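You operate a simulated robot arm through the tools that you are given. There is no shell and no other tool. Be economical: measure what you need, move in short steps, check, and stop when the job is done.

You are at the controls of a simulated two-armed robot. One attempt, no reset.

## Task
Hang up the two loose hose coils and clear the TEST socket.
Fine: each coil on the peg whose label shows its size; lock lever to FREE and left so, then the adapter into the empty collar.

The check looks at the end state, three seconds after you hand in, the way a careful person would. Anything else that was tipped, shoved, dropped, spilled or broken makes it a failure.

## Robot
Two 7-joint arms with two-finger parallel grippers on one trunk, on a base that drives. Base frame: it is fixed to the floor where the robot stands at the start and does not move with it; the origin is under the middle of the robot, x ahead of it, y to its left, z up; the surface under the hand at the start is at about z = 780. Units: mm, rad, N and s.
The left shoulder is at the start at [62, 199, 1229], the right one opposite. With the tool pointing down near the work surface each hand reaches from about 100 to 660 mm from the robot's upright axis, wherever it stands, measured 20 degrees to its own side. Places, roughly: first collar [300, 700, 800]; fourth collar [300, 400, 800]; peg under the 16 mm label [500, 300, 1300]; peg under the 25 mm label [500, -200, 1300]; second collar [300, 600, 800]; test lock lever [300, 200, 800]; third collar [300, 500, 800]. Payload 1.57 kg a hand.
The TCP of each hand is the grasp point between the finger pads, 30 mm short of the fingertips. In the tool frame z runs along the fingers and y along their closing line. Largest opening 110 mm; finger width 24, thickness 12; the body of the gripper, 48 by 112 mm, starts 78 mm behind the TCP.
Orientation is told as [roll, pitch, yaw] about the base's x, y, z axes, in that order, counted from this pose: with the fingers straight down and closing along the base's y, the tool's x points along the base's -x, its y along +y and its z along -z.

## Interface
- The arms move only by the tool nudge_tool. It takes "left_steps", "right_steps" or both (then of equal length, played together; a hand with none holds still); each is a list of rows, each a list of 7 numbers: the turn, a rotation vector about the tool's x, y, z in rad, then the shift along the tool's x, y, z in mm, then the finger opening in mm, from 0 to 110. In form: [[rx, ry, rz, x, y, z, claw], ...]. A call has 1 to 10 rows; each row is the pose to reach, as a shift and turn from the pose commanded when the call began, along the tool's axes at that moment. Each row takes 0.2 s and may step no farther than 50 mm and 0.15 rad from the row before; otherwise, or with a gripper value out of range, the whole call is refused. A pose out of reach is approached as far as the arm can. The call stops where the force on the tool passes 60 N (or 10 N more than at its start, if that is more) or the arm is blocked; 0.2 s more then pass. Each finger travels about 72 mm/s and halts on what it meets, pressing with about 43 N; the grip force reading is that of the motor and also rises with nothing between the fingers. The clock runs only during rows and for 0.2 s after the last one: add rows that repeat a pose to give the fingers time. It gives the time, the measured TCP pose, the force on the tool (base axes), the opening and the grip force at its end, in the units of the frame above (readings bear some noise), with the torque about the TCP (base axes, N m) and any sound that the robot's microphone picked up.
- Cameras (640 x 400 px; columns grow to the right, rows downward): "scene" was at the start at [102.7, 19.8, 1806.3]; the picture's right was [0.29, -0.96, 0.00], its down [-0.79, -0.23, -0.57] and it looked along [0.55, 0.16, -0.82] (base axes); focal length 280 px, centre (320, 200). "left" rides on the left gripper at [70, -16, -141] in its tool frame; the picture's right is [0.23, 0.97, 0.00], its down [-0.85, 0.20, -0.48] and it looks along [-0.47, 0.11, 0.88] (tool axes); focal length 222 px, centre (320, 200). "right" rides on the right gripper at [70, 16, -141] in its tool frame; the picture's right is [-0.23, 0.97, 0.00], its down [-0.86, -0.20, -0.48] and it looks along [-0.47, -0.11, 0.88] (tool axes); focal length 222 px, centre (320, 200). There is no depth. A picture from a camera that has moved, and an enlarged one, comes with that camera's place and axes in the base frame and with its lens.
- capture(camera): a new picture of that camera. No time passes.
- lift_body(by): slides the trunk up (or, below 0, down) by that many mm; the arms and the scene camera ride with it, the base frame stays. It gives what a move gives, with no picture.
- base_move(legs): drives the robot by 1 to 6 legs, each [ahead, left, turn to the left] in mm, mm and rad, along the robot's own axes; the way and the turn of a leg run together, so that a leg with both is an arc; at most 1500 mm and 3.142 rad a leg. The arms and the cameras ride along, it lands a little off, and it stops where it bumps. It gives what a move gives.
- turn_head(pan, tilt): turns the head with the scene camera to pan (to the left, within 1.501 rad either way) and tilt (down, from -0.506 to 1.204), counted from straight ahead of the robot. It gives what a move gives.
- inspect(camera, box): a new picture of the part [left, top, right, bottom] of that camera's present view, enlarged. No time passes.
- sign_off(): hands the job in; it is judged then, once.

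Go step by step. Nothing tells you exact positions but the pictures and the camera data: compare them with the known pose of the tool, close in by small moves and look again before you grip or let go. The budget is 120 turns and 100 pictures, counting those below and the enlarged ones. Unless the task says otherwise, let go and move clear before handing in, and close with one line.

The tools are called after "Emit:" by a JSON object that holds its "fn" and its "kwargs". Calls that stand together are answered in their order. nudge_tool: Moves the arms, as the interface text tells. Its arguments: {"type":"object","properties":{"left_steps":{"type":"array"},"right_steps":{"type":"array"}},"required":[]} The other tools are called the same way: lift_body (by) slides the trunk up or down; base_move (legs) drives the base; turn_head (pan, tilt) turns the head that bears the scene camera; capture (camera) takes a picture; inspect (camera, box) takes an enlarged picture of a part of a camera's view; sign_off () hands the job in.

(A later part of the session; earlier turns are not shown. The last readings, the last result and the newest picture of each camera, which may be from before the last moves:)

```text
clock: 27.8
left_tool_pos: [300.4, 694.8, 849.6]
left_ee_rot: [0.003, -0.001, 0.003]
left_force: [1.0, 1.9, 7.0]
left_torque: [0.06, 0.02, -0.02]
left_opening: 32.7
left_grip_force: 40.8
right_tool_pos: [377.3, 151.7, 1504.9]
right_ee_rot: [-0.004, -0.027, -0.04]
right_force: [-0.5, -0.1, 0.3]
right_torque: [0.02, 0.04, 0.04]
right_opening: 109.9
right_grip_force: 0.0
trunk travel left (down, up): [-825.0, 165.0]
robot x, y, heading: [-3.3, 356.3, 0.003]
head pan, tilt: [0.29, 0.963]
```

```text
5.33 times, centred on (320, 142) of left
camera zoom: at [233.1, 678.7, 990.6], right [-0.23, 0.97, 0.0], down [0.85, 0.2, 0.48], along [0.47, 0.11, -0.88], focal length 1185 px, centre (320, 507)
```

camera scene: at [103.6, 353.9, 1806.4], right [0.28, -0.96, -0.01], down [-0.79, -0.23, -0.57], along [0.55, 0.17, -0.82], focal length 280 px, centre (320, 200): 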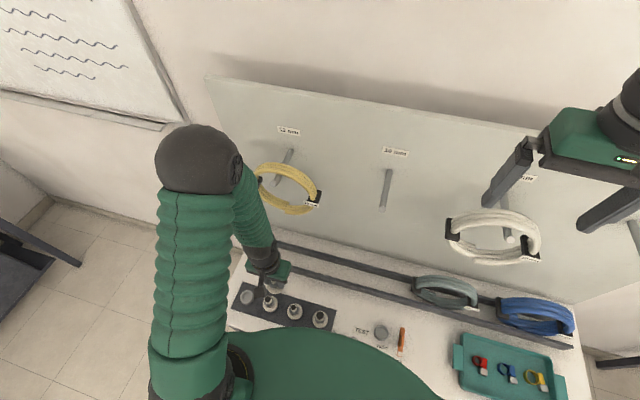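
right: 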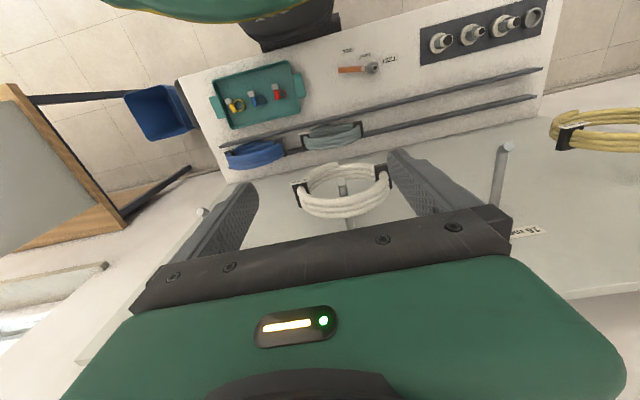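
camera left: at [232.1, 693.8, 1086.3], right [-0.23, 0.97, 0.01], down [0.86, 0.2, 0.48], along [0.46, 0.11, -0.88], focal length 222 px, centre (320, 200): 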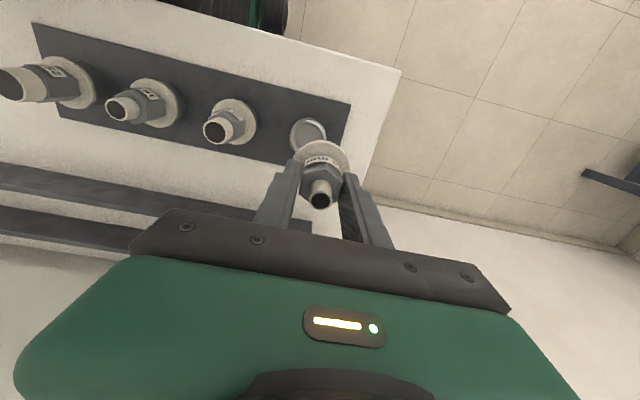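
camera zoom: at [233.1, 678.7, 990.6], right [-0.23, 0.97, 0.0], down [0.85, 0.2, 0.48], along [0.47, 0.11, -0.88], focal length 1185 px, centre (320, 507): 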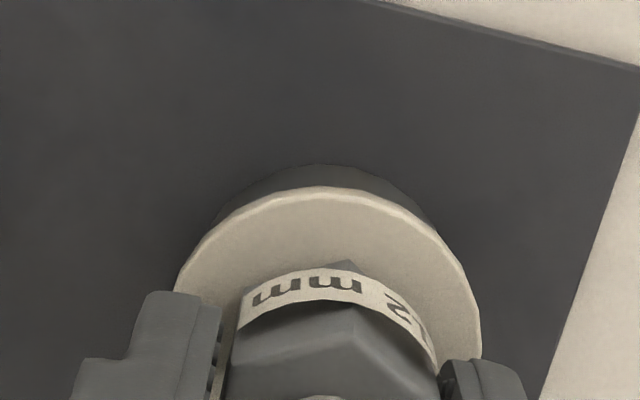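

Emit:
{"fn": "nudge_tool", "kwargs": {"left_steps": [[0, 0, 0, 0, 0, 1, 20], [0, 0, 0, 0, 0, 2, 20], [0, 0, 0, 0, 0, 3, 20]]}}

```text
clock: 28.6
left_tool_pos: [301.8, 695.3, 846.5]
left_ee_rot: [0.004, -0.002, 0.001]
left_force: [2.7, 5.9, 27.1]
left_torque: [-0.07, -0.06, 0.07]
left_opening: 32.6
left_grip_force: 41.2
right_tool_pos: [379.6, 151.6, 1502.9]
right_ee_rot: [-0.006, -0.027, -0.039]
right_force: [0.7, 0.0, 0.6]
right_torque: [0.01, 0.03, 0.0]
right_opening: 110.1
right_grip_force: 0.0
trunk travel left (down, up): [-825.0, 165.0]
robot x, y, heading: [-1.6, 351.4, -0.001]
head pan, tilt: [0.29, 0.963]
```

Emit:
{"fn": "nudge_tool", "kwargs": {"left_steps": [[0, 0, 0, 0, 0, -2, 20], [0, 0, 0, -0.6, 1.5, -2, 20], [0, 0, 0, -0.6, 1.5, 0, 20], [0, 0, 0, -0.6, 1.5, 1, 20], [0, 0, 0, -0.6, 1.5, 2, 20]]}}

Emit:
{"fn": "inspect", "kwargs": {"camera": "left", "box": [260, 105, 380, 180]}}

```text
clock: 29.8
left_tool_pos: [300.6, 696.5, 844.1]
left_ee_rot: [0.004, -0.001, 0.001]
left_force: [-1.8, 0.6, 23.9]
left_torque: [0.09, 0.25, 0.03]
left_opening: 32.9
left_grip_force: 40.8
right_tool_pos: [376.2, 147.8, 1503.3]
right_ee_rot: [-0.001, -0.029, -0.04]
right_force: [-0.7, -0.1, 0.4]
right_torque: [0.0, 0.0, -0.01]
right_opening: 109.9
right_grip_force: 0.0
trunk travel left (down, up): [-825.0, 165.0]
robot x, y, heading: [2.3, 355.5, -0.001]
head pan, tilt: [0.29, 0.963]
```

```text
5.33 times, centred on (320, 142) of left
camera zoom: at [232.5, 679.8, 986.2], right [-0.23, 0.97, 0.0], down [0.85, 0.2, 0.48], along [0.47, 0.11, -0.88], focal length 1185 px, centre (320, 507)
```

zoom: 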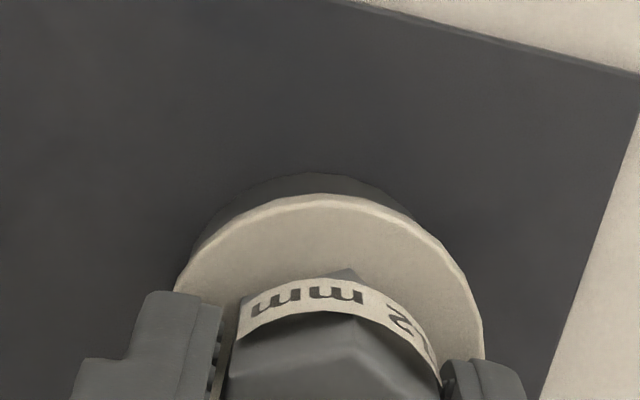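

Contact with about 24 N. I'll ease the pressure, re-centre slightly and wiggle to test whether the stem is captured.

Emit:
{"fn": "nudge_tool", "kwargs": {"left_steps": [[0, 0, 0, 0, 0, -2, 20], [0, 0, 0, 0, -1, -3, 20], [0, 0, 0, 0, -3, -3, 20], [0, 0, 0, 0, -5, -3, 20]]}}

Emit:
{"fn": "inspect", "kwargs": {"camera": "left", "box": [260, 105, 380, 180]}}

```text
clock: 30.8
left_tool_pos: [301.9, 695.0, 846.5]
left_ee_rot: [0.003, -0.001, 0.002]
left_force: [-0.7, 2.4, -1.1]
left_torque: [0.11, -0.03, 0.03]
left_opening: 32.8
left_grip_force: 41.0
right_tool_pos: [378.9, 153.5, 1503.2]
right_ee_rot: [-0.006, -0.027, -0.038]
right_force: [-0.3, 0.1, -0.3]
right_torque: [0.02, 0.0, -0.03]
right_opening: 110.0
right_grip_force: 0.0
trunk travel left (down, up): [-825.0, 165.0]
robot x, y, heading: [-1.9, 356.0, 0.0]
head pan, tilt: [0.29, 0.963]
```

```text
5.33 times, centred on (320, 142) of left
camera zoom: at [233.3, 677.6, 987.3], right [-0.23, 0.97, 0.0], down [0.85, 0.2, 0.48], along [0.47, 0.11, -0.88], focal length 1185 px, centre (320, 507)
```

zoom: 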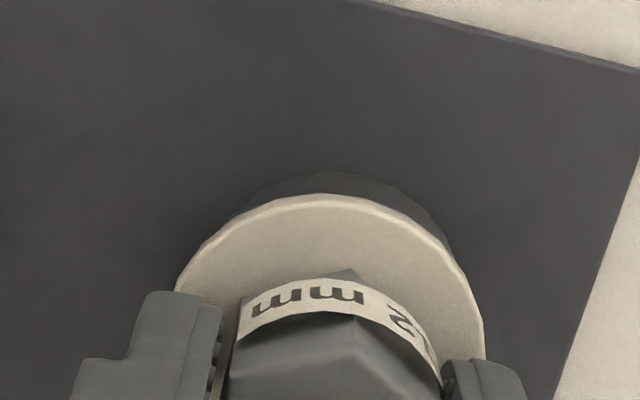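

Emit:
{"fn": "nudge_tool", "kwargs": {"left_steps": [[0, 0, 0, 0, -2, 0, 20], [0, 0, 0, 0, -4, 0, 20], [0, 0, 0, 0, -4, 0, 20]]}}

Emit:
{"fn": "inspect", "kwargs": {"camera": "left", "box": [260, 105, 380, 180]}}

```text
clock: 31.6
left_tool_pos: [300.7, 692.7, 845.0]
left_ee_rot: [0.002, 0.0, 0.003]
left_force: [-4.2, 22.4, 1.6]
left_torque: [0.96, 0.19, -0.01]
left_opening: 32.7
left_grip_force: 40.7
right_tool_pos: [379.5, 157.7, 1504.0]
right_ee_rot: [-0.007, -0.028, -0.04]
right_force: [0.2, -0.6, 0.4]
right_torque: [0.01, -0.04, 0.02]
right_opening: 109.9
right_grip_force: 0.1
trunk travel left (down, up): [-825.0, 165.0]
robot x, y, heading: [-2.5, 356.2, 0.003]
head pan, tilt: [0.29, 0.963]
```

```text
5.33 times, centred on (320, 142) of left
camera zoom: at [232.5, 676.6, 987.1], right [-0.23, 0.97, 0.0], down [0.85, 0.2, 0.48], along [0.46, 0.11, -0.88], focal length 1185 px, centre (320, 507)
```

zoom: 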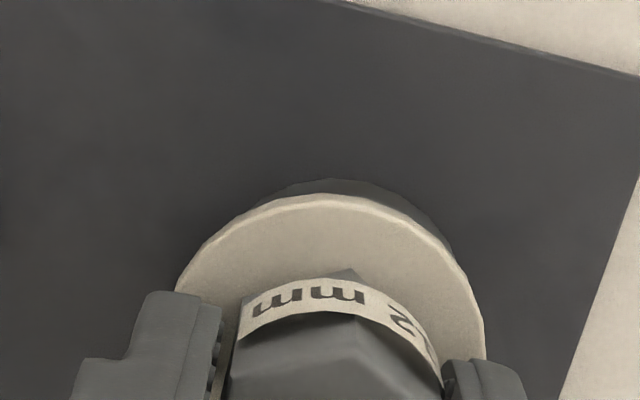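

A 22 N sideways reaction shows the stem is captured in the collar. I'm re-centring, pressing down gently to seat it, then releasing.

Emit:
{"fn": "nudge_tool", "kwargs": {"left_steps": [[0, 0, 0, 0, 3, 0, 20], [0, 0, 0, 0, 6, 0, 20], [0, 0, 0, 0, 6.5, 2, 20], [0, 0, 0, 0, 6.5, 4, 20], [0, 0, 0, 0, 6.5, 5, 20]]}}

```text
clock: 32.8
left_tool_pos: [301.6, 693.9, 842.8]
left_ee_rot: [0.004, -0.003, 0.003]
left_force: [-4.1, 5.5, 26.1]
left_torque: [0.3, 0.29, 0.07]
left_opening: 32.9
left_grip_force: 40.6
right_tool_pos: [376.8, 148.9, 1504.0]
right_ee_rot: [-0.004, -0.029, -0.038]
right_force: [-0.2, -0.1, -0.3]
right_torque: [0.04, -0.01, 0.03]
right_opening: 110.0
right_grip_force: 0.0
trunk travel left (down, up): [-825.0, 165.0]
robot x, y, heading: [0.6, 356.1, 0.003]
head pan, tilt: [0.29, 0.963]
```

Emit:
{"fn": "nudge_tool", "kwargs": {"left_steps": [[0, 0, 0, -0.5, 1, -3, 20], [0, 0, 0, -0.5, 1, -3, 36], [0, 0, 0, -0.5, 1, -3, 50], [0, 0, 0, -0.5, 1, -3, 50]]}}

Emit:
{"fn": "capture", "kwargs": {"camera": "left"}}

```text
clock: 33.8
left_tool_pos: [301.3, 696.6, 844.4]
left_ee_rot: [0.001, 0.0, 0.001]
left_force: [0.5, -0.2, 0.3]
left_torque: [0.04, 0.01, 0.0]
left_opening: 50.0
left_grip_force: 0.0
right_tool_pos: [379.5, 151.7, 1503.4]
right_ee_rot: [-0.006, -0.026, -0.041]
right_force: [-0.4, 1.1, 0.1]
right_torque: [0.01, 0.04, -0.01]
right_opening: 110.0
right_grip_force: 0.0
trunk travel left (down, up): [-825.0, 165.0]
robot x, y, heading: [-0.2, 352.3, -0.0]
head pan, tilt: [0.29, 0.963]
```

```text
59 pictures are left
camera left: at [234.2, 679.2, 986.7], right [-0.23, 0.97, 0.0], down [0.86, 0.2, 0.48], along [0.46, 0.11, -0.88], focal length 222 px, centre (320, 200)
```

left: 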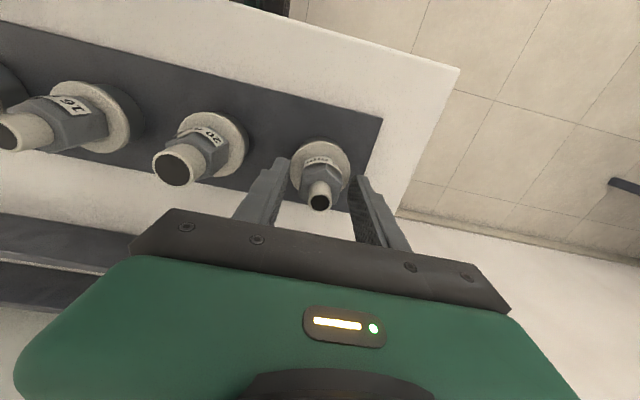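

It stands upright in line with its neighbours. Rising clear.

Emit:
{"fn": "nudge_tool", "kwargs": {"left_steps": [[0, 0, 0, 0, 0, -20, 55], [0, 0, 0, 0, 0, -60, 60], [0, 0, 0, 0, 0, -110, 80], [0, 0, 0, 10, -20, -160, 80], [0, 0, 0, 20, -60, -200, 80]]}}

Emit:
{"fn": "capture", "kwargs": {"camera": "left"}}

```text
refused: row 4 steps farther than a row can; nothing moved
```

```text
58 pictures are left
camera left: at [234.2, 679.2, 986.7], right [-0.23, 0.97, 0.0], down [0.86, 0.2, 0.48], along [0.46, 0.11, -0.88], focal length 222 px, centre (320, 200)
```

left: 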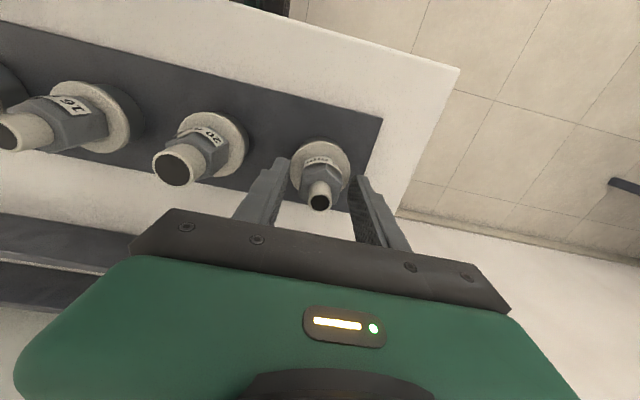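

Emit:
{"fn": "nudge_tool", "kwargs": {"left_steps": [[0, 0, 0, 0, 0, -20, 55], [0, 0, 0, 0, 0, -60, 60], [0, 0, 0, 0, 0, -105, 80], [0, 0, 0, 5, -15, -150, 80], [0, 0, 0, 10, -35, -190, 80]]}}

Emit:
{"fn": "capture", "kwargs": {"camera": "left"}}

```text
clock: 35.0
left_tool_pos: [288.3, 657.8, 1036.0]
left_ee_rot: [0.003, 0.0, 0.002]
left_force: [1.2, -0.7, -0.3]
left_torque: [-0.02, -0.01, 0.0]
left_opening: 80.0
left_grip_force: 0.0
right_tool_pos: [376.9, 149.7, 1504.4]
right_ee_rot: [-0.004, -0.029, -0.04]
right_force: [0.3, -0.1, 0.8]
right_torque: [0.03, 0.0, -0.02]
right_opening: 109.9
right_grip_force: 0.1
trunk travel left (down, up): [-825.0, 165.0]
robot x, y, heading: [3.2, 353.6, -0.004]
head pan, tilt: [0.29, 0.963]
```

```text
57 pictures are left
camera left: at [220.3, 640.9, 1177.9], right [-0.23, 0.97, 0.0], down [0.85, 0.2, 0.48], along [0.47, 0.11, -0.88], focal length 222 px, centre (320, 200)
```

left: 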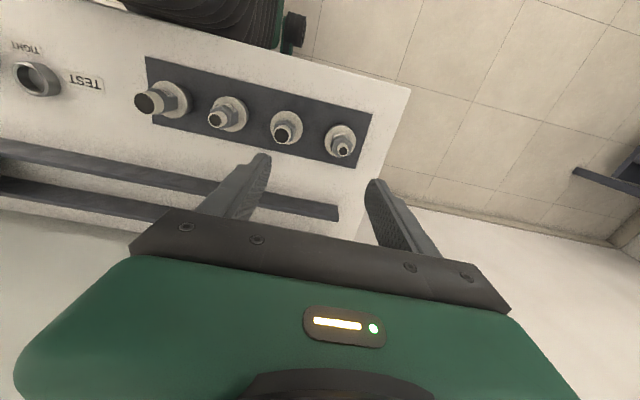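

All four collars are filled. For the coils I'll use a horizontal gripper from the front (the white coil hangs over the grey one), one finger above and one inside the ring. Backing the base and shifting right.

Emit:
{"fn": "base_move", "kwargs": {"legs": [[-200, 0, 0], [0, -340, 0]]}}

Emit:
{"fn": "nudge_tool", "kwargs": {"left_steps": [[-0.0863, -0.0863, 0.0863, -10, 0, 0, 80], [-0.1726, -0.1726, 0.1726, -20, 0, 0, 80], [-0.2589, -0.2589, 0.2589, -30, 0, 0, 80], [-0.3452, -0.3452, 0.3452, -40, 0, 0, 80], [-0.4315, -0.4315, 0.4315, -50, 0, 0, 80], [-0.5178, -0.5178, 0.5178, -60, 0, 0, 80], [-0.6041, -0.6041, 0.6041, -70, 0, 0, 80], [-0.6904, -0.6904, 0.6904, -80, 0, 0, 80], [-0.7767, -0.7767, 0.7767, -90, 0, 0, 80], [-0.863, -0.863, 0.863, -100, 0, 0, 80]]}}

Emit:
{"fn": "capture", "kwargs": {"camera": "scene"}}

```text
clock: 38.4
left_tool_pos: [95.2, 329.8, 1031.7]
left_ee_rot: [-0.009, 0.002, 0.008]
left_force: [-0.8, 0.7, 0.3]
left_torque: [-0.08, 0.0, 0.02]
left_opening: 79.7
left_grip_force: 0.1
right_tool_pos: [187.2, -170.7, 1504.7]
right_ee_rot: [-0.017, -0.027, -0.032]
right_force: [-0.8, 0.9, 0.3]
right_torque: [-0.12, 0.05, -0.01]
right_opening: 109.7
right_grip_force: 0.1
trunk travel left (down, up): [-825.0, 165.0]
robot x, y, heading: [-191.2, 12.7, 0.006]
head pan, tilt: [0.29, 0.963]
```

```text
clock: 40.6
left_tool_pos: [201.4, 318.4, 1027.0]
left_ee_rot: [1.172, -0.267, -1.161]
left_force: [0.2, -0.9, -0.8]
left_torque: [-0.01, 0.02, 0.0]
left_opening: 80.2
left_grip_force: 0.1
left hand out of reach, approached as far as the arm can: row 1, 2, 3, 4, 5, 6, 7, 8, 9, 10
right_tool_pos: [186.9, -193.7, 1502.4]
right_ee_rot: [-0.002, -0.027, -0.032]
right_force: [-0.4, -0.1, 0.1]
right_torque: [0.03, 0.04, -0.02]
right_opening: 110.1
right_grip_force: 0.1
trunk travel left (down, up): [-825.0, 165.0]
robot x, y, heading: [-191.4, 12.8, 0.006]
head pan, tilt: [0.29, 0.963]
```

```text
56 pictures are left
camera scene: at [-90.2, 24.7, 1806.4], right [0.29, -0.96, 0.0], down [-0.79, -0.24, -0.57], along [0.54, 0.17, -0.82], focal length 280 px, centre (320, 200)
```

scene: 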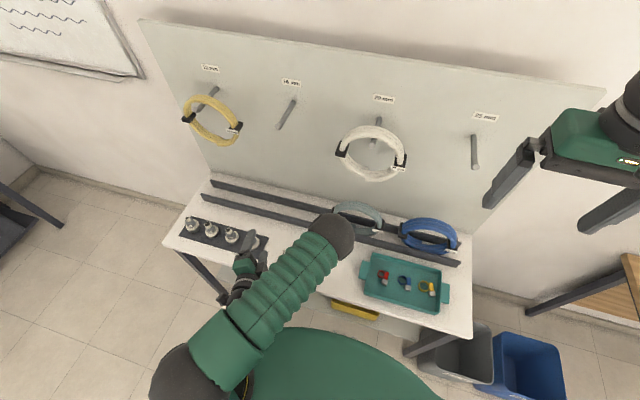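

Emit:
{"fn": "nudge_tool", "kwargs": {"left_steps": [[-0.0692, -0.0692, 0.0692, -11, 8, 26, 80], [-0.1384, -0.1384, 0.1384, -23, 16, 53, 80], [-0.2077, -0.2077, 0.2077, -34, 24, 80, 80], [-0.2769, -0.2769, 0.2769, -46, 32, 106, 80], [-0.3462, -0.3462, 0.3462, -57, 40, 133, 80]]}}

Emit:
{"fn": "capture", "kwargs": {"camera": "left"}}

```text
clock: 41.8
left_tool_pos: [351.0, 324.4, 1023.6]
left_ee_rot: [1.571, 0.003, -1.565]
left_force: [0.8, 0.0, -0.1]
left_torque: [0.01, 0.04, -0.03]
left_opening: 80.0
left_grip_force: 0.1
right_tool_pos: [187.9, -187.4, 1503.5]
right_ee_rot: [-0.004, -0.027, -0.032]
right_force: [0.0, 0.5, 0.3]
right_torque: [-0.01, 0.02, -0.01]
right_opening: 109.9
right_grip_force: 0.0
trunk travel left (down, up): [-825.0, 165.0]
robot x, y, heading: [-190.1, 14.3, 0.002]
head pan, tilt: [0.29, 0.963]
```

```text
55 pictures are left
camera left: at [210.8, 393.6, 1007.0], right [0.0, 0.22, 0.97], down [-0.47, -0.86, 0.2], along [0.88, -0.46, 0.11], focal length 222 px, centre (320, 200)
```

left: 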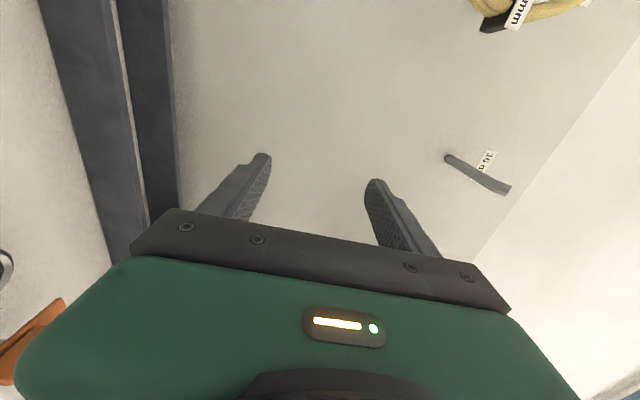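

The gripper is now horizontal (fingers +x, closing vertical). I'm moving it in front of the grey coil to measure.

Emit:
{"fn": "nudge_tool", "kwargs": {"left_steps": [[0, 0, 0, -40, -15, 0, 80], [0, 0, 0, -80, -30, 0, 80], [0, 0, 0, -120, -45, 0, 80], [0, 0, 0, -160, -60, 0, 80], [0, 0, 0, -190, -60, 0, 80], [0, 0, 0, -190, -60, 0, 80]]}}

Emit:
{"fn": "capture", "kwargs": {"camera": "left"}}

Emit:
{"fn": "inspect", "kwargs": {"camera": "scene", "box": [280, 90, 480, 270]}}

```text
clock: 42.9
left_tool_pos: [347.3, 258.1, 964.0]
left_ee_rot: [1.565, 0.007, -1.383]
left_force: [-0.2, 0.4, -0.3]
left_torque: [0.02, -0.02, 0.01]
left_opening: 79.9
left_grip_force: 0.1
right_tool_pos: [184.2, -187.0, 1502.6]
right_ee_rot: [-0.004, -0.029, -0.032]
right_force: [0.3, 0.7, -0.2]
right_torque: [-0.03, 0.0, 0.0]
right_opening: 110.1
right_grip_force: 0.0
trunk travel left (down, up): [-825.0, 165.0]
robot x, y, heading: [-190.8, 13.3, 0.006]
head pan, tilt: [0.29, 0.963]
stopped in row 5 (left hand): the arm was blocked; the commanded pose is now the measured one
```

```text
54 pictures are left
camera left: at [197.4, 300.0, 948.9], right [-0.04, 0.22, 0.98], down [-0.31, -0.93, 0.2], along [0.95, -0.29, 0.1], focal length 222 px, centre (320, 200)
```

left: 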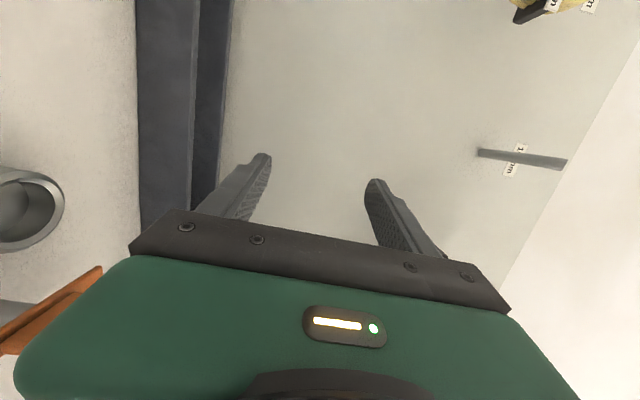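

```text
2.22 times, centred on (380, 180) of scene
camera zoom: at [-89.9, 31.5, 1806.4], right [0.29, -0.96, 0.0], down [-0.79, -0.24, -0.57], along [0.54, 0.17, -0.82], focal length 623 px, centre (187, 244)
```

zoom: 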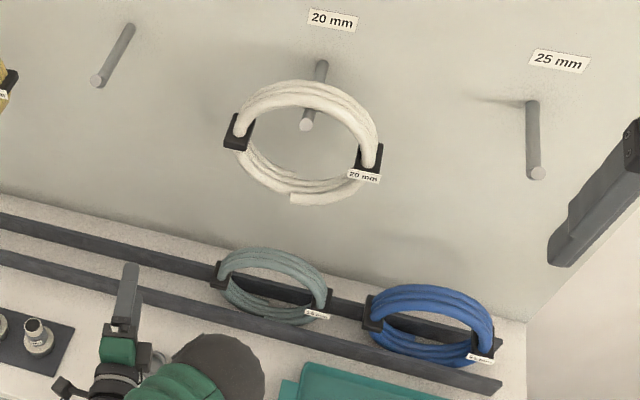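

Emit:
{"fn": "nudge_tool", "kwargs": {"left_steps": [[0, -0.09, 0, 20, 0, 0, 80], [0, -0.188, 0, 40, 0, 0, 80], [0, -0.188, 0, 40, 0, 0, 80]]}}

Emit:
{"fn": "base_move", "kwargs": {"legs": [[0, -170, 0]]}}

Emit:
{"fn": "capture", "kwargs": {"camera": "left"}}

```text
clock: 43.6
left_tool_pos: [345.4, 288.8, 966.4]
left_ee_rot: [1.567, 0.003, -1.585]
left_force: [-0.2, 0.0, 0.6]
left_torque: [-0.03, -0.02, -0.04]
left_opening: 80.1
left_grip_force: 0.1
right_tool_pos: [186.0, -186.9, 1503.2]
right_ee_rot: [-0.003, -0.027, -0.03]
right_force: [-0.4, 0.2, -0.3]
right_torque: [-0.03, 0.01, 0.01]
right_opening: 109.7
right_grip_force: 0.0
trunk travel left (down, up): [-825.0, 165.0]
robot x, y, heading: [-192.0, 13.7, 0.002]
head pan, tilt: [0.29, 0.963]
```

```text
clock: 45.1
left_tool_pos: [345.0, 129.5, 963.3]
left_ee_rot: [1.567, -0.007, -1.578]
left_force: [-0.2, 0.9, -0.1]
left_torque: [0.04, -0.05, -0.08]
left_opening: 80.0
left_grip_force: 0.1
right_tool_pos: [185.4, -342.8, 1506.6]
right_ee_rot: [-0.014, -0.027, -0.031]
right_force: [-0.9, 0.3, 0.0]
right_torque: [-0.06, 0.02, 0.0]
right_opening: 109.9
right_grip_force: 0.0
trunk travel left (down, up): [-825.0, 165.0]
robot x, y, heading: [-190.8, -157.0, 0.006]
head pan, tilt: [0.29, 0.963]
```

```text
52 pictures are left
camera left: at [206.1, 200.0, 947.2], right [0.01, 0.23, 0.97], down [-0.49, -0.85, 0.21], along [0.87, -0.47, 0.11], focal length 222 px, centre (320, 200)
```

left: 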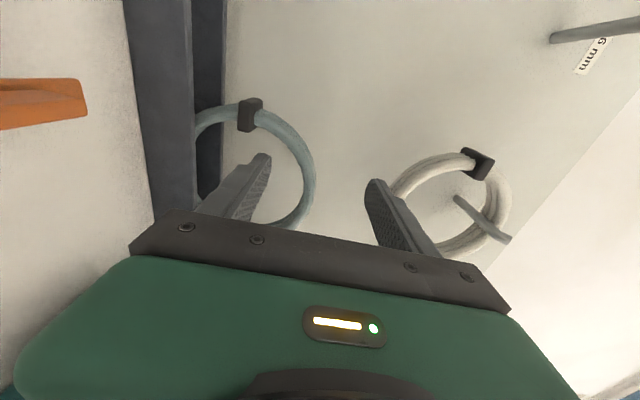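

I have a clean view: grey ring centre ≈ (505, 53, 872), radius ≈ 90. I plan to grip about 25° left of its top so the finger stays beside the peg later. Shifting the base a little and rolling the gripper to match.

Emit:
{"fn": "base_move", "kwargs": {"legs": [[0, -45, 0]]}}

Emit:
{"fn": "nudge_tool", "kwargs": {"left_steps": [[0, 0, -0.11, 1, -4, 10, 80], [0, 0, -0.22, 2, -8, 20, 80], [0, 0, -0.33, 3, -12, 35, 80], [0, 0, -0.436, 4, -15, 45, 80], [0, 0, -0.436, 4, -15, 45, 80]]}}

Emit:
{"fn": "capture", "kwargs": {"camera": "left"}}

```text
clock: 46.0
left_tool_pos: [344.2, 87.2, 963.1]
left_ee_rot: [1.567, -0.005, -1.58]
left_force: [-0.5, 0.9, -0.4]
left_torque: [0.03, 0.0, -0.07]
left_opening: 79.9
left_grip_force: 0.1
right_tool_pos: [185.3, -383.8, 1506.0]
right_ee_rot: [-0.013, -0.031, -0.023]
right_force: [0.8, 0.5, 0.4]
right_torque: [-0.02, 0.03, -0.01]
right_opening: 109.9
right_grip_force: 0.1
trunk travel left (down, up): [-825.0, 165.0]
robot x, y, heading: [-193.2, -199.4, 0.006]
head pan, tilt: [0.29, 0.963]
```

```text
clock: 47.2
left_tool_pos: [388.2, 81.5, 952.9]
left_ee_rot: [1.565, -0.431, -1.579]
left_force: [0.1, 0.0, 0.2]
left_torque: [0.02, -0.03, -0.03]
left_opening: 80.0
left_grip_force: 0.1
right_tool_pos: [183.8, -399.2, 1504.0]
right_ee_rot: [-0.004, -0.029, -0.027]
right_force: [-0.2, -1.1, 0.2]
right_torque: [-0.03, 0.02, 0.01]
right_opening: 110.0
right_grip_force: 0.0
trunk travel left (down, up): [-825.0, 165.0]
robot x, y, heading: [-189.8, -200.1, 0.006]
head pan, tilt: [0.29, 0.963]
```

```text
51 pictures are left
camera left: at [248.8, 139.4, 909.2], right [0.01, 0.61, 0.79], down [-0.48, -0.69, 0.54], along [0.88, -0.39, 0.29], focal length 222 px, centre (320, 200)
```

left: 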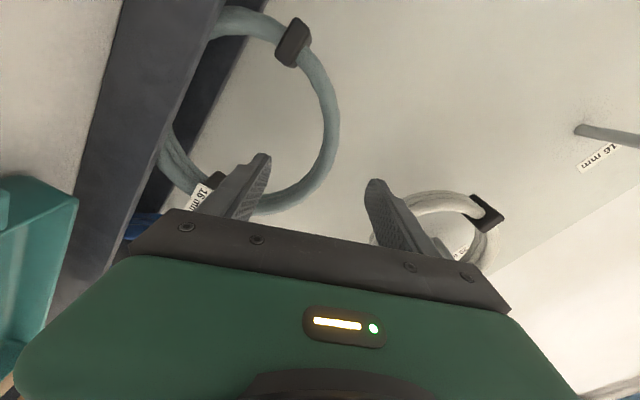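

Emit:
{"fn": "nudge_tool", "kwargs": {"left_steps": [[0, 0, 0, 2, 0, 35, 80], [0, 0, 0, 5, -1, 70, 80], [0, 0, 0, 5, -2, 100, 76], [0, 0, 0, 5, -2, 115, 76], [0, 0, 0, 5, -2, 115, 76]]}}

Emit:
{"fn": "capture", "kwargs": {"camera": "left"}}

```text
clock: 48.4
left_tool_pos: [504.3, 79.5, 948.8]
left_ee_rot: [1.566, -0.427, -1.578]
left_force: [0.2, -1.5, -0.7]
left_torque: [-0.02, 0.01, 0.0]
left_opening: 75.9
left_grip_force: 0.1
right_tool_pos: [184.9, -403.6, 1504.0]
right_ee_rot: [0.0, -0.03, -0.027]
right_force: [-0.1, -0.1, 0.3]
right_torque: [0.05, 0.02, -0.02]
right_opening: 110.1
right_grip_force: 0.0
trunk travel left (down, up): [-825.0, 165.0]
robot x, y, heading: [-191.8, -199.1, 0.004]
head pan, tilt: [0.29, 0.963]
```

```text
50 pictures are left
camera left: at [364.2, 138.1, 904.5], right [0.01, 0.61, 0.79], down [-0.48, -0.69, 0.54], along [0.88, -0.39, 0.29], focal length 222 px, centre (320, 200)
```

left: 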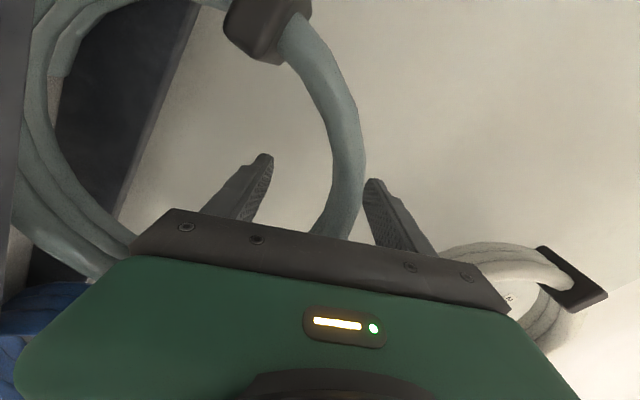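

The ring lies between the fingers but nearer the upper one, so I'll move outward about 11 mm and then close.

Emit:
{"fn": "nudge_tool", "kwargs": {"left_steps": [[0, 0, 0, 0, 6, 0, 70], [0, 0, 0, 0, 11, 0, 60], [0, 0, 0, 0, 11, 0, 40], [0, 0, 0, 0, 11, 0, 20], [0, 0, 0, 0, 11, 0, 5], [0, 0, 0, 0, 11, 0, 5]]}}

Emit:
{"fn": "capture", "kwargs": {"camera": "left"}}

```text
clock: 49.8
left_tool_pos: [502.7, 90.5, 956.8]
left_ee_rot: [1.567, -0.432, -1.577]
left_force: [-0.3, 0.0, 0.2]
left_torque: [0.13, -0.08, -0.02]
left_opening: 18.9
left_grip_force: 33.6
right_tool_pos: [184.4, -396.2, 1505.0]
right_ee_rot: [-0.006, -0.031, -0.025]
right_force: [0.0, 0.5, -0.3]
right_torque: [-0.01, -0.02, 0.0]
right_opening: 110.4
right_grip_force: 0.1
trunk travel left (down, up): [-825.0, 165.0]
robot x, y, heading: [-194.8, -204.7, 0.001]
head pan, tilt: [0.29, 0.963]
```

```text
49 pictures are left
camera left: at [363.6, 147.4, 913.2], right [0.01, 0.61, 0.79], down [-0.48, -0.69, 0.54], along [0.88, -0.38, 0.29], focal length 222 px, centre (320, 200)
```

left: 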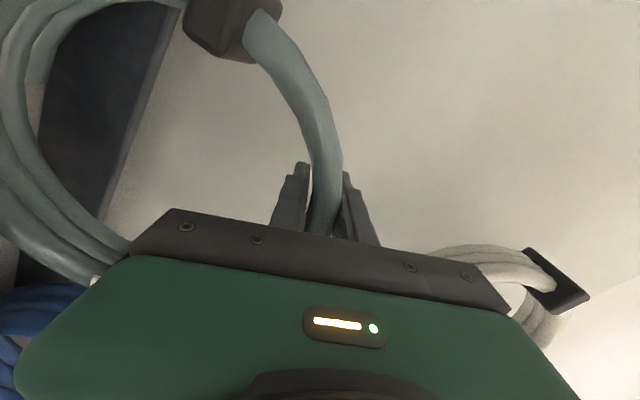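

Gripped at 19 mm. Lifting straight up.

Emit:
{"fn": "nudge_tool", "kwargs": {"left_steps": [[0, 0, 0, -4, 9, 0, 5], [0, 0, 0, -10.5, 22.6, 0, 5], [0, 0, 0, -19, 41, 0, 5], [0, 0, 0, -27, 59, 0, 5], [0, 0, 0, -34, 72.5, 0, 5], [0, 0, 0, -34, 72.5, 0, 5]]}}

Emit:
{"fn": "capture", "kwargs": {"camera": "left"}}

Emit:
{"fn": "inspect", "kwargs": {"camera": "scene", "box": [200, 60, 420, 260]}}

```text
clock: 51.2
left_tool_pos: [503.7, 89.3, 1035.4]
left_ee_rot: [1.569, -0.432, -1.579]
left_force: [-0.3, -0.7, -2.9]
left_torque: [0.1, -0.06, -0.01]
left_opening: 18.7
left_grip_force: 33.3
right_tool_pos: [185.0, -397.5, 1503.9]
right_ee_rot: [-0.003, -0.029, -0.025]
right_force: [1.1, 1.1, -0.4]
right_torque: [0.0, -0.03, -0.01]
right_opening: 110.2
right_grip_force: 0.0
trunk travel left (down, up): [-825.0, 165.0]
robot x, y, heading: [-189.5, -201.3, 0.004]
head pan, tilt: [0.29, 0.963]
```

```text
48 pictures are left
camera left: at [364.6, 148.0, 992.0], right [0.01, 0.61, 0.79], down [-0.48, -0.69, 0.54], along [0.88, -0.39, 0.29], focal length 222 px, centre (320, 200)
```

left: 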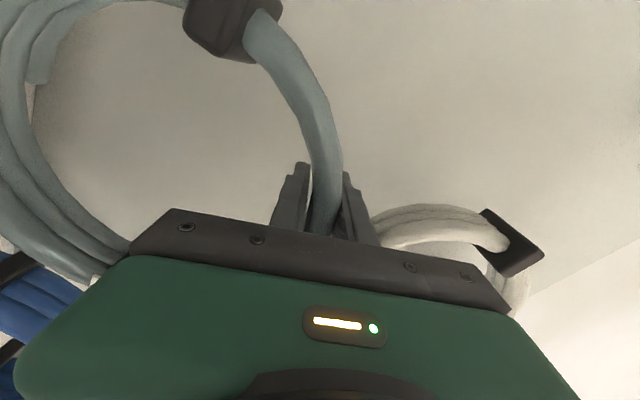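

```text
2.00 times, centred on (310, 160) of scene
camera zoom: at [-86.9, -181.4, 1806.1], right [0.29, -0.96, 0.0], down [-0.79, -0.24, -0.57], along [0.54, 0.17, -0.82], focal length 561 px, centre (340, 280)
```

zoom: 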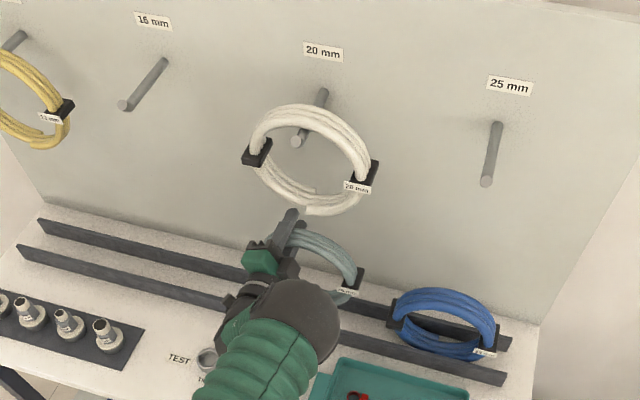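

Coil is firmly held (light). Pulling it out toward me, raising it, then driving left toward the 16 mm peg (tip ≈ 472, 325, 1275).

Emit:
{"fn": "nudge_tool", "kwargs": {"left_steps": [[0, 0, 0, 0, 0, -35, 5], [0, 0, 0, 0, 0, -70, 5], [0, 0, 0, 0, 0, -105, 5], [0, 0, 0, 0, 0, -140, 5], [0, 0, 0, -17, 36, -150, 5], [0, 0, 0, -34, 72, -150, 5], [0, 0, 0, -50, 108, -150, 5], [0, 0, 0, -67, 144, -150, 5], [0, 0, 0, -84, 180, -150, 5]]}}

Emit:
{"fn": "base_move", "kwargs": {"legs": [[0, 265, 0]]}}

Emit:
{"fn": "capture", "kwargs": {"camera": "left"}}

Emit:
{"fn": "capture", "kwargs": {"camera": "scene"}}

```text
clock: 53.2
left_tool_pos: [350.7, 90.4, 1233.1]
left_ee_rot: [1.569, -0.431, -1.578]
left_force: [0.3, -0.1, -3.4]
left_torque: [0.1, -0.08, -0.01]
left_opening: 18.6
left_grip_force: 33.0
right_tool_pos: [183.5, -397.6, 1505.6]
right_ee_rot: [-0.003, -0.031, -0.025]
right_force: [-0.6, 0.3, -0.9]
right_torque: [0.01, -0.02, -0.03]
right_opening: 109.8
right_grip_force: 0.2
trunk travel left (down, up): [-825.0, 165.0]
robot x, y, heading: [-190.1, -201.8, 0.003]
head pan, tilt: [0.29, 0.963]
```

```text
clock: 55.1
left_tool_pos: [347.2, 348.9, 1234.2]
left_ee_rot: [1.568, -0.425, -1.573]
left_force: [0.6, -0.9, -3.2]
left_torque: [0.09, -0.04, 0.0]
left_opening: 18.7
left_grip_force: 32.7
right_tool_pos: [183.2, -142.6, 1503.3]
right_ee_rot: [0.003, -0.031, -0.019]
right_force: [-0.5, 0.0, -0.2]
right_torque: [0.0, -0.01, 0.03]
right_opening: 109.7
right_grip_force: 0.0
trunk travel left (down, up): [-825.0, 165.0]
robot x, y, heading: [-196.0, 63.4, 0.011]
head pan, tilt: [0.29, 0.963]
```

```text
46 pictures are left
camera left: at [207.8, 406.0, 1192.0], right [0.0, 0.61, 0.79], down [-0.48, -0.7, 0.54], along [0.88, -0.38, 0.29], focal length 222 px, centre (320, 200)
```

left: 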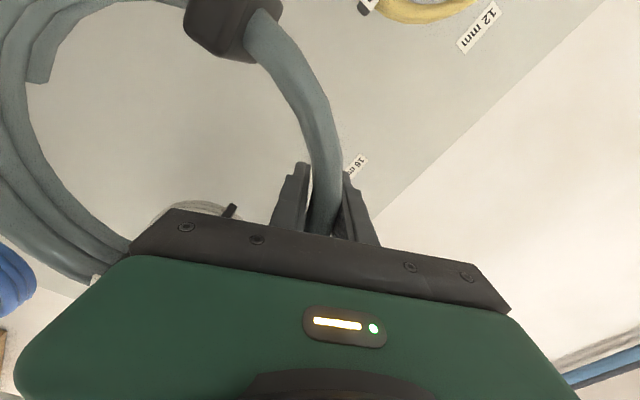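

```text
45 pictures are left
camera scene: at [-90.6, 73.6, 1806.3], right [0.3, -0.95, -0.01], down [-0.79, -0.24, -0.57], along [0.54, 0.17, -0.82], focal length 280 px, centre (320, 200)
```

scene: 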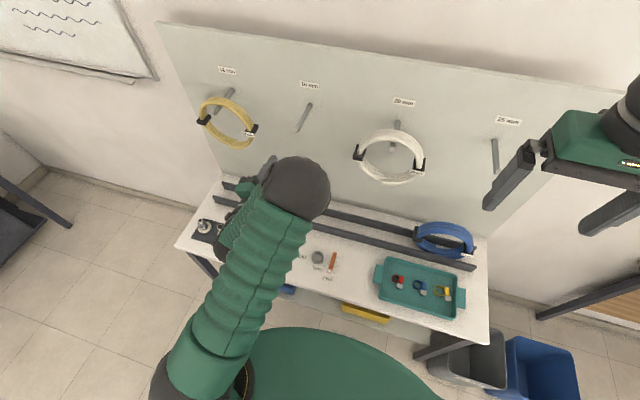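

Emit:
{"fn": "nudge_tool", "kwargs": {"left_steps": [[0, 0, 0, -14, 30, 0, 5], [0, 0, 0, -28, 61, 0, 5], [0, 0, 0, -28, 61, 20, 5], [0, 0, 0, -28, 61, 40, 5], [0, 0, 0, -28, 61, 40, 5]]}}

Emit:
{"fn": "capture", "kwargs": {"camera": "left"}}

```text
clock: 56.3
left_tool_pos: [384.3, 353.5, 1302.4]
left_ee_rot: [1.569, -0.43, -1.573]
left_force: [-0.1, 0.4, -2.4]
left_torque: [0.11, -0.07, -0.03]
left_opening: 18.9
left_grip_force: 33.0
right_tool_pos: [181.6, -135.8, 1504.8]
right_ee_rot: [-0.002, -0.031, -0.021]
right_force: [-0.1, -0.3, -1.0]
right_torque: [-0.02, -0.02, 0.01]
right_opening: 109.8
right_grip_force: 0.0
trunk travel left (down, up): [-825.0, 165.0]
robot x, y, heading: [-198.4, 64.7, 0.014]
head pan, tilt: [0.29, 0.963]
```

```text
44 pictures are left
camera left: at [244.7, 410.8, 1258.9], right [0.0, 0.61, 0.79], down [-0.48, -0.69, 0.54], along [0.88, -0.38, 0.29], focal length 222 px, centre (320, 200)
```

left: 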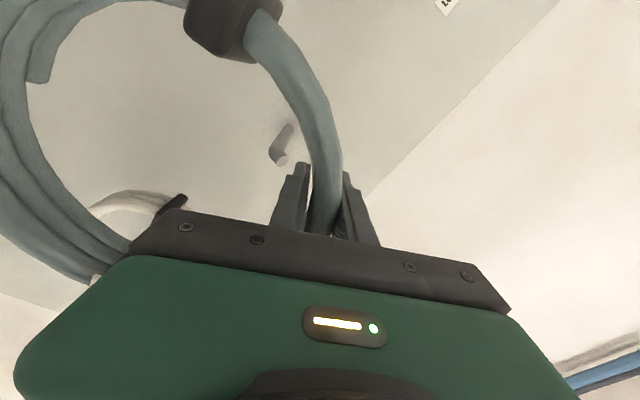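

Peg tip measured at (472, 325, 1271), just inside the ring's top. Shifting +7 mm in y and advancing partway.

Emit:
{"fn": "nudge_tool", "kwargs": {"left_steps": [[0, 0, 0, 6.3, 3, 0, 5], [0, 0, 0, 6.3, 3, 30, 5], [0, 0, 0, 6.3, 3, 60, 5], [0, 0, 0, 6.3, 3, 80, 5], [0, 0, 0, 6.3, 3, 80, 5]]}}

Emit:
{"fn": "capture", "kwargs": {"camera": "left"}}

```text
clock: 57.5
left_tool_pos: [467.0, 363.5, 1298.3]
left_ee_rot: [1.569, -0.433, -1.572]
left_force: [0.1, 0.3, -2.7]
left_torque: [0.13, -0.07, -0.02]
left_opening: 19.0
left_grip_force: 33.4
right_tool_pos: [181.3, -132.3, 1505.0]
right_ee_rot: [-0.002, -0.03, -0.019]
right_force: [0.1, -0.4, -0.3]
right_torque: [0.01, 0.01, 0.03]
right_opening: 110.1
right_grip_force: 0.1
trunk travel left (down, up): [-825.0, 165.0]
robot x, y, heading: [-195.6, 63.8, 0.013]
head pan, tilt: [0.29, 0.963]
```

```text
43 pictures are left
camera left: at [327.0, 421.0, 1255.0], right [0.0, 0.61, 0.79], down [-0.48, -0.69, 0.54], along [0.88, -0.38, 0.29], focal length 222 px, centre (320, 200)
```

left: 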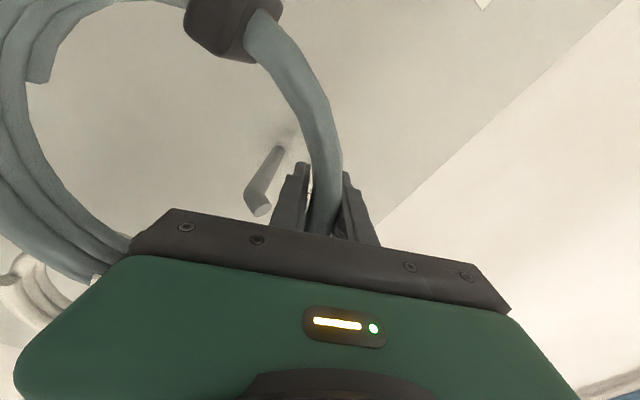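

Peg passes through the ring with clearance. Advancing the rest of the way.

Emit:
{"fn": "nudge_tool", "kwargs": {"left_steps": [[0, 0, 0, 0, 0, 25, 5], [0, 0, 0, 0, 0, 50, 5], [0, 0, 0, 0, 0, 72, 5], [0, 0, 0, 0, 0, 72, 5]]}}

Emit:
{"fn": "capture", "kwargs": {"camera": "left"}}

```text
clock: 58.5
left_tool_pos: [540.0, 360.8, 1301.8]
left_ee_rot: [1.569, -0.431, -1.573]
left_force: [-5.4, 1.1, -2.2]
left_torque: [0.04, 0.2, -0.24]
left_opening: 18.6
left_grip_force: 32.9
right_tool_pos: [181.5, -135.7, 1504.4]
right_ee_rot: [-0.001, -0.031, -0.019]
right_force: [-0.6, -0.6, 0.0]
right_torque: [-0.02, 0.01, 0.0]
right_opening: 109.9
right_grip_force: 0.1
trunk travel left (down, up): [-825.0, 165.0]
robot x, y, heading: [-190.9, 63.0, 0.012]
head pan, tilt: [0.29, 0.963]
```

```text
42 pictures are left
camera left: at [399.2, 418.5, 1258.9], right [0.0, 0.61, 0.79], down [-0.48, -0.69, 0.54], along [0.88, -0.38, 0.29], focal length 222 px, centre (320, 200)
```

left: 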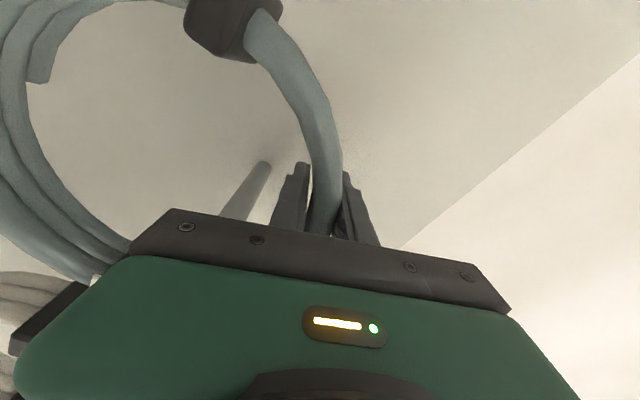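

A light touch on the board. Backing off 10 mm and lowering until the peg carries the coil.

Emit:
{"fn": "nudge_tool", "kwargs": {"left_steps": [[0, 0, 0, 0, 0, -10, 5], [0, 0, 0, 2.5, -5.4, -10, 5], [0, 0, 0, 5, -10.9, -10, 5], [0, 0, 0, 7, -15.4, -10, 5], [0, 0, 0, 8.4, -18.1, -10, 5], [0, 0, 0, 8.4, -18.1, -10, 5]]}}

Emit:
{"fn": "capture", "kwargs": {"camera": "left"}}

```text
clock: 59.9
left_tool_pos: [528.4, 362.0, 1281.0]
left_ee_rot: [1.571, -0.429, -1.573]
left_force: [-0.1, 0.5, -3.1]
left_torque: [0.07, -0.14, -0.02]
left_opening: 18.9
left_grip_force: 33.1
right_tool_pos: [182.5, -134.1, 1503.9]
right_ee_rot: [-0.004, -0.031, -0.021]
right_force: [0.6, -0.1, 0.5]
right_torque: [-0.02, -0.04, 0.0]
right_opening: 110.1
right_grip_force: 0.0
trunk travel left (down, up): [-825.0, 165.0]
robot x, y, heading: [-196.0, 65.1, 0.01]
head pan, tilt: [0.29, 0.963]
```

```text
41 pictures are left
camera left: at [388.6, 418.7, 1237.0], right [0.0, 0.61, 0.79], down [-0.48, -0.69, 0.54], along [0.88, -0.38, 0.29], focal length 222 px, centre (320, 200)
```

left: 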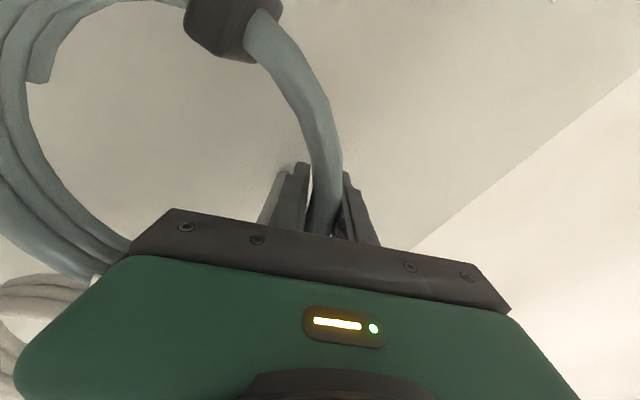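

Emit:
{"fn": "nudge_tool", "kwargs": {"left_steps": [[0, 0, 0, 0.8, -1.8, 0, 5], [0, 0, 0, 1.7, -3.6, 0, 5], [0, 0, 0, 2.5, -5.4, 0, 5], [0, 0, 0, 2.5, -5.4, 0, 5]]}}

```text
clock: 60.9
left_tool_pos: [529.4, 361.0, 1274.5]
left_ee_rot: [1.571, -0.432, -1.572]
left_force: [-0.3, -0.3, -3.3]
left_torque: [0.08, -0.08, 0.01]
left_opening: 19.1
left_grip_force: 33.1
right_tool_pos: [182.0, -133.5, 1504.0]
right_ee_rot: [-0.005, -0.029, -0.021]
right_force: [-0.6, 0.2, -0.2]
right_torque: [-0.03, 0.0, -0.02]
right_opening: 109.9
right_grip_force: 0.1
trunk travel left (down, up): [-825.0, 165.0]
robot x, y, heading: [-196.5, 66.9, 0.011]
head pan, tilt: [0.29, 0.963]
```

Emit:
{"fn": "nudge_tool", "kwargs": {"left_steps": [[0, 0, 0, 0.8, -1.8, 0, 5], [0, 0, 0, 1.7, -3.6, 0, 5], [0, 0, 0, 2.5, -5.4, 0, 5], [0, 0, 0, 2.5, -5.4, 0, 5]]}}

Emit:
{"fn": "capture", "kwargs": {"camera": "left"}}

```text
clock: 61.9
left_tool_pos: [529.3, 360.2, 1272.4]
left_ee_rot: [1.575, -0.43, -1.574]
left_force: [4.5, 1.1, 9.7]
left_torque: [-0.36, 0.53, 0.12]
left_opening: 18.6
left_grip_force: 33.0
right_tool_pos: [182.3, -134.2, 1505.8]
right_ee_rot: [-0.001, -0.032, -0.02]
right_force: [-0.3, -0.2, -0.2]
right_torque: [-0.03, 0.0, -0.01]
right_opening: 110.1
right_grip_force: 0.1
trunk travel left (down, up): [-825.0, 165.0]
robot x, y, heading: [-193.6, 64.3, 0.011]
head pan, tilt: [0.29, 0.963]
```

```text
40 pictures are left
camera left: at [389.5, 417.7, 1226.9], right [0.0, 0.61, 0.79], down [-0.48, -0.69, 0.54], along [0.88, -0.38, 0.3], focal length 222 px, centre (320, 200)
```

left: 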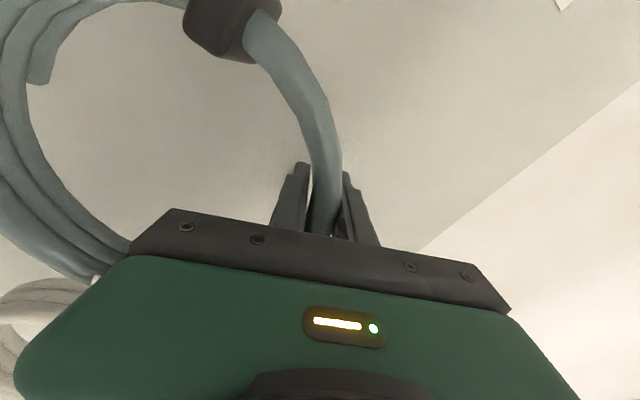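

Contact about 28 mm right of the TCP, which matches the peg carrying the ring. Opening the fingers.

Emit:
{"fn": "nudge_tool", "kwargs": {"left_steps": [[0, 0, 0, -1, 2, 0, 5], [0, 0, 0, -1, 2, 0, 22], [0, 0, 0, -1, 2, 0, 32], [0, 0, 0, -1, 2, 0, 32]]}}

Emit:
{"fn": "capture", "kwargs": {"camera": "left"}}

```text
clock: 62.9
left_tool_pos: [528.8, 361.1, 1271.1]
left_ee_rot: [1.568, -0.431, -1.574]
left_force: [0.6, 0.7, -0.8]
left_torque: [0.02, 0.04, 0.01]
left_opening: 32.0
left_grip_force: 0.2
right_tool_pos: [181.9, -134.1, 1505.5]
right_ee_rot: [-0.001, -0.031, -0.02]
right_force: [0.2, 0.8, 0.6]
right_torque: [0.01, 0.0, -0.02]
right_opening: 110.1
right_grip_force: 0.1
trunk travel left (down, up): [-825.0, 165.0]
robot x, y, heading: [-195.7, 66.9, 0.014]
head pan, tilt: [0.29, 0.963]
```

```text
39 pictures are left
camera left: at [389.3, 418.0, 1227.8], right [0.0, 0.61, 0.79], down [-0.48, -0.69, 0.54], along [0.88, -0.38, 0.29], focal length 222 px, centre (320, 200)
```

left: 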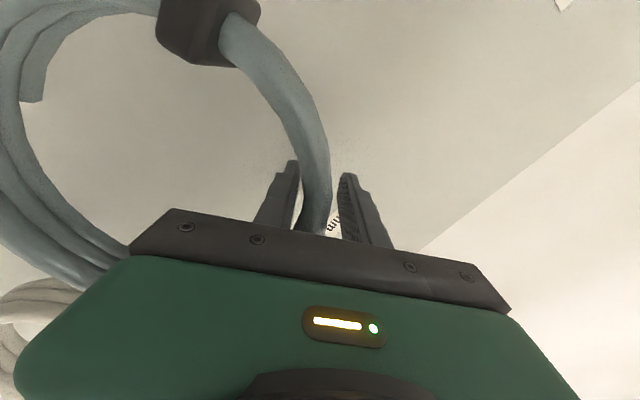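

The coil settled onto the peg. Centring the fingers around the tube, then withdrawing straight back.

Emit:
{"fn": "nudge_tool", "kwargs": {"left_steps": [[0, 0, 0, 1, -3, 0, 38], [0, 0, 0, 1, -3, 0, 38], [0, 0, 0, 1, -3, -20, 38], [0, 0, 0, 1, -3, -50, 38], [0, 0, 0, 1, -3, -90, 38], [0, 0, 0, 1, -3, -130, 50], [0, 0, 0, 1, -3, -160, 60]]}}

Emit:
{"fn": "capture", "kwargs": {"camera": "left"}}

Emit:
{"fn": "capture", "kwargs": {"camera": "scene"}}

```text
clock: 64.5
left_tool_pos: [365.9, 361.6, 1268.7]
left_ee_rot: [1.57, -0.431, -1.573]
left_force: [0.4, -0.1, -0.2]
left_torque: [0.02, -0.01, -0.02]
left_opening: 59.8
left_grip_force: 0.0
right_tool_pos: [180.3, -134.1, 1505.1]
right_ee_rot: [-0.004, -0.032, -0.021]
right_force: [-1.0, -0.8, -0.2]
right_torque: [0.01, 0.01, 0.03]
right_opening: 110.2
right_grip_force: 0.1
trunk travel left (down, up): [-825.0, 165.0]
robot x, y, heading: [-191.3, 62.5, 0.014]
head pan, tilt: [0.29, 0.963]
```

```text
38 pictures are left
camera left: at [226.7, 419.4, 1226.0], right [0.0, 0.61, 0.79], down [-0.48, -0.69, 0.54], along [0.88, -0.38, 0.29], focal length 222 px, centre (320, 200)
```

left: 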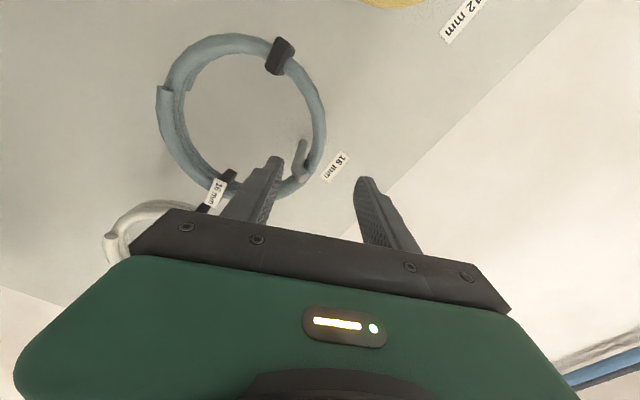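

```text
37 pictures are left
camera scene: at [-92.8, 83.1, 1806.3], right [0.3, -0.95, 0.0], down [-0.79, -0.24, -0.57], along [0.54, 0.17, -0.82], focal length 280 px, centre (320, 200)
```

scene: 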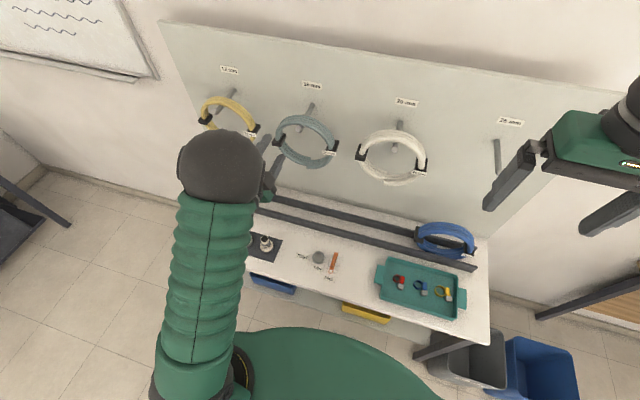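

Grey hangs on the 16 mm peg. For the blue coil I'll use the right arm mirrored, with no base move needed, so I'm turning the right gripper horizontal as it comes down.

Emit:
{"fn": "nudge_tool", "kwargs": {"right_steps": [[0.0863, -0.0863, -0.0863, -12, -7, 29, 80], [0.1726, -0.1726, -0.1726, -24, -14, 58, 80], [0.2589, -0.2589, -0.2589, -36, -21, 87, 80], [0.3452, -0.3452, -0.3452, -48, -28, 116, 80], [0.4315, -0.4315, -0.4315, -60, -35, 145, 80], [0.5178, -0.5178, -0.5178, -72, -42, 174, 80], [0.6041, -0.6041, -0.6041, -84, -49, 203, 80], [0.6904, -0.6904, -0.6904, -96, -56, 232, 80], [0.7767, -0.7767, -0.7767, -108, -63, 261, 80], [0.863, -0.863, -0.863, -120, -70, 290, 80]]}}

Emit:
{"fn": "capture", "kwargs": {"camera": "scene"}}

```text
clock: 66.7
left_tool_pos: [371.0, 359.4, 1266.6]
left_ee_rot: [1.567, -0.428, -1.573]
left_force: [0.4, 0.8, 0.7]
left_torque: [-0.04, 0.01, 0.0]
left_opening: 60.0
left_grip_force: 0.1
right_tool_pos: [331.6, -209.0, 1214.7]
right_ee_rot: [-1.188, -0.284, 1.149]
right_force: [0.1, 0.7, -0.4]
right_torque: [0.0, -0.02, 0.0]
right_opening: 80.0
right_grip_force: 0.0
right hand out of reach, approached as far as the arm can: row 9, 10
trunk travel left (down, up): [-825.0, 165.0]
robot x, y, heading: [-194.8, 63.0, 0.013]
head pan, tilt: [0.29, 0.963]
```

```text
36 pictures are left
camera scene: at [-85.3, 79.6, 1806.0], right [0.3, -0.95, 0.0], down [-0.79, -0.24, -0.57], along [0.54, 0.17, -0.82], focal length 280 px, centre (320, 200)
```

scene: 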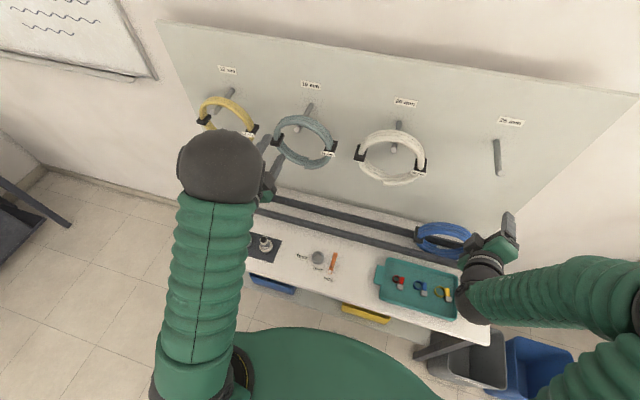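

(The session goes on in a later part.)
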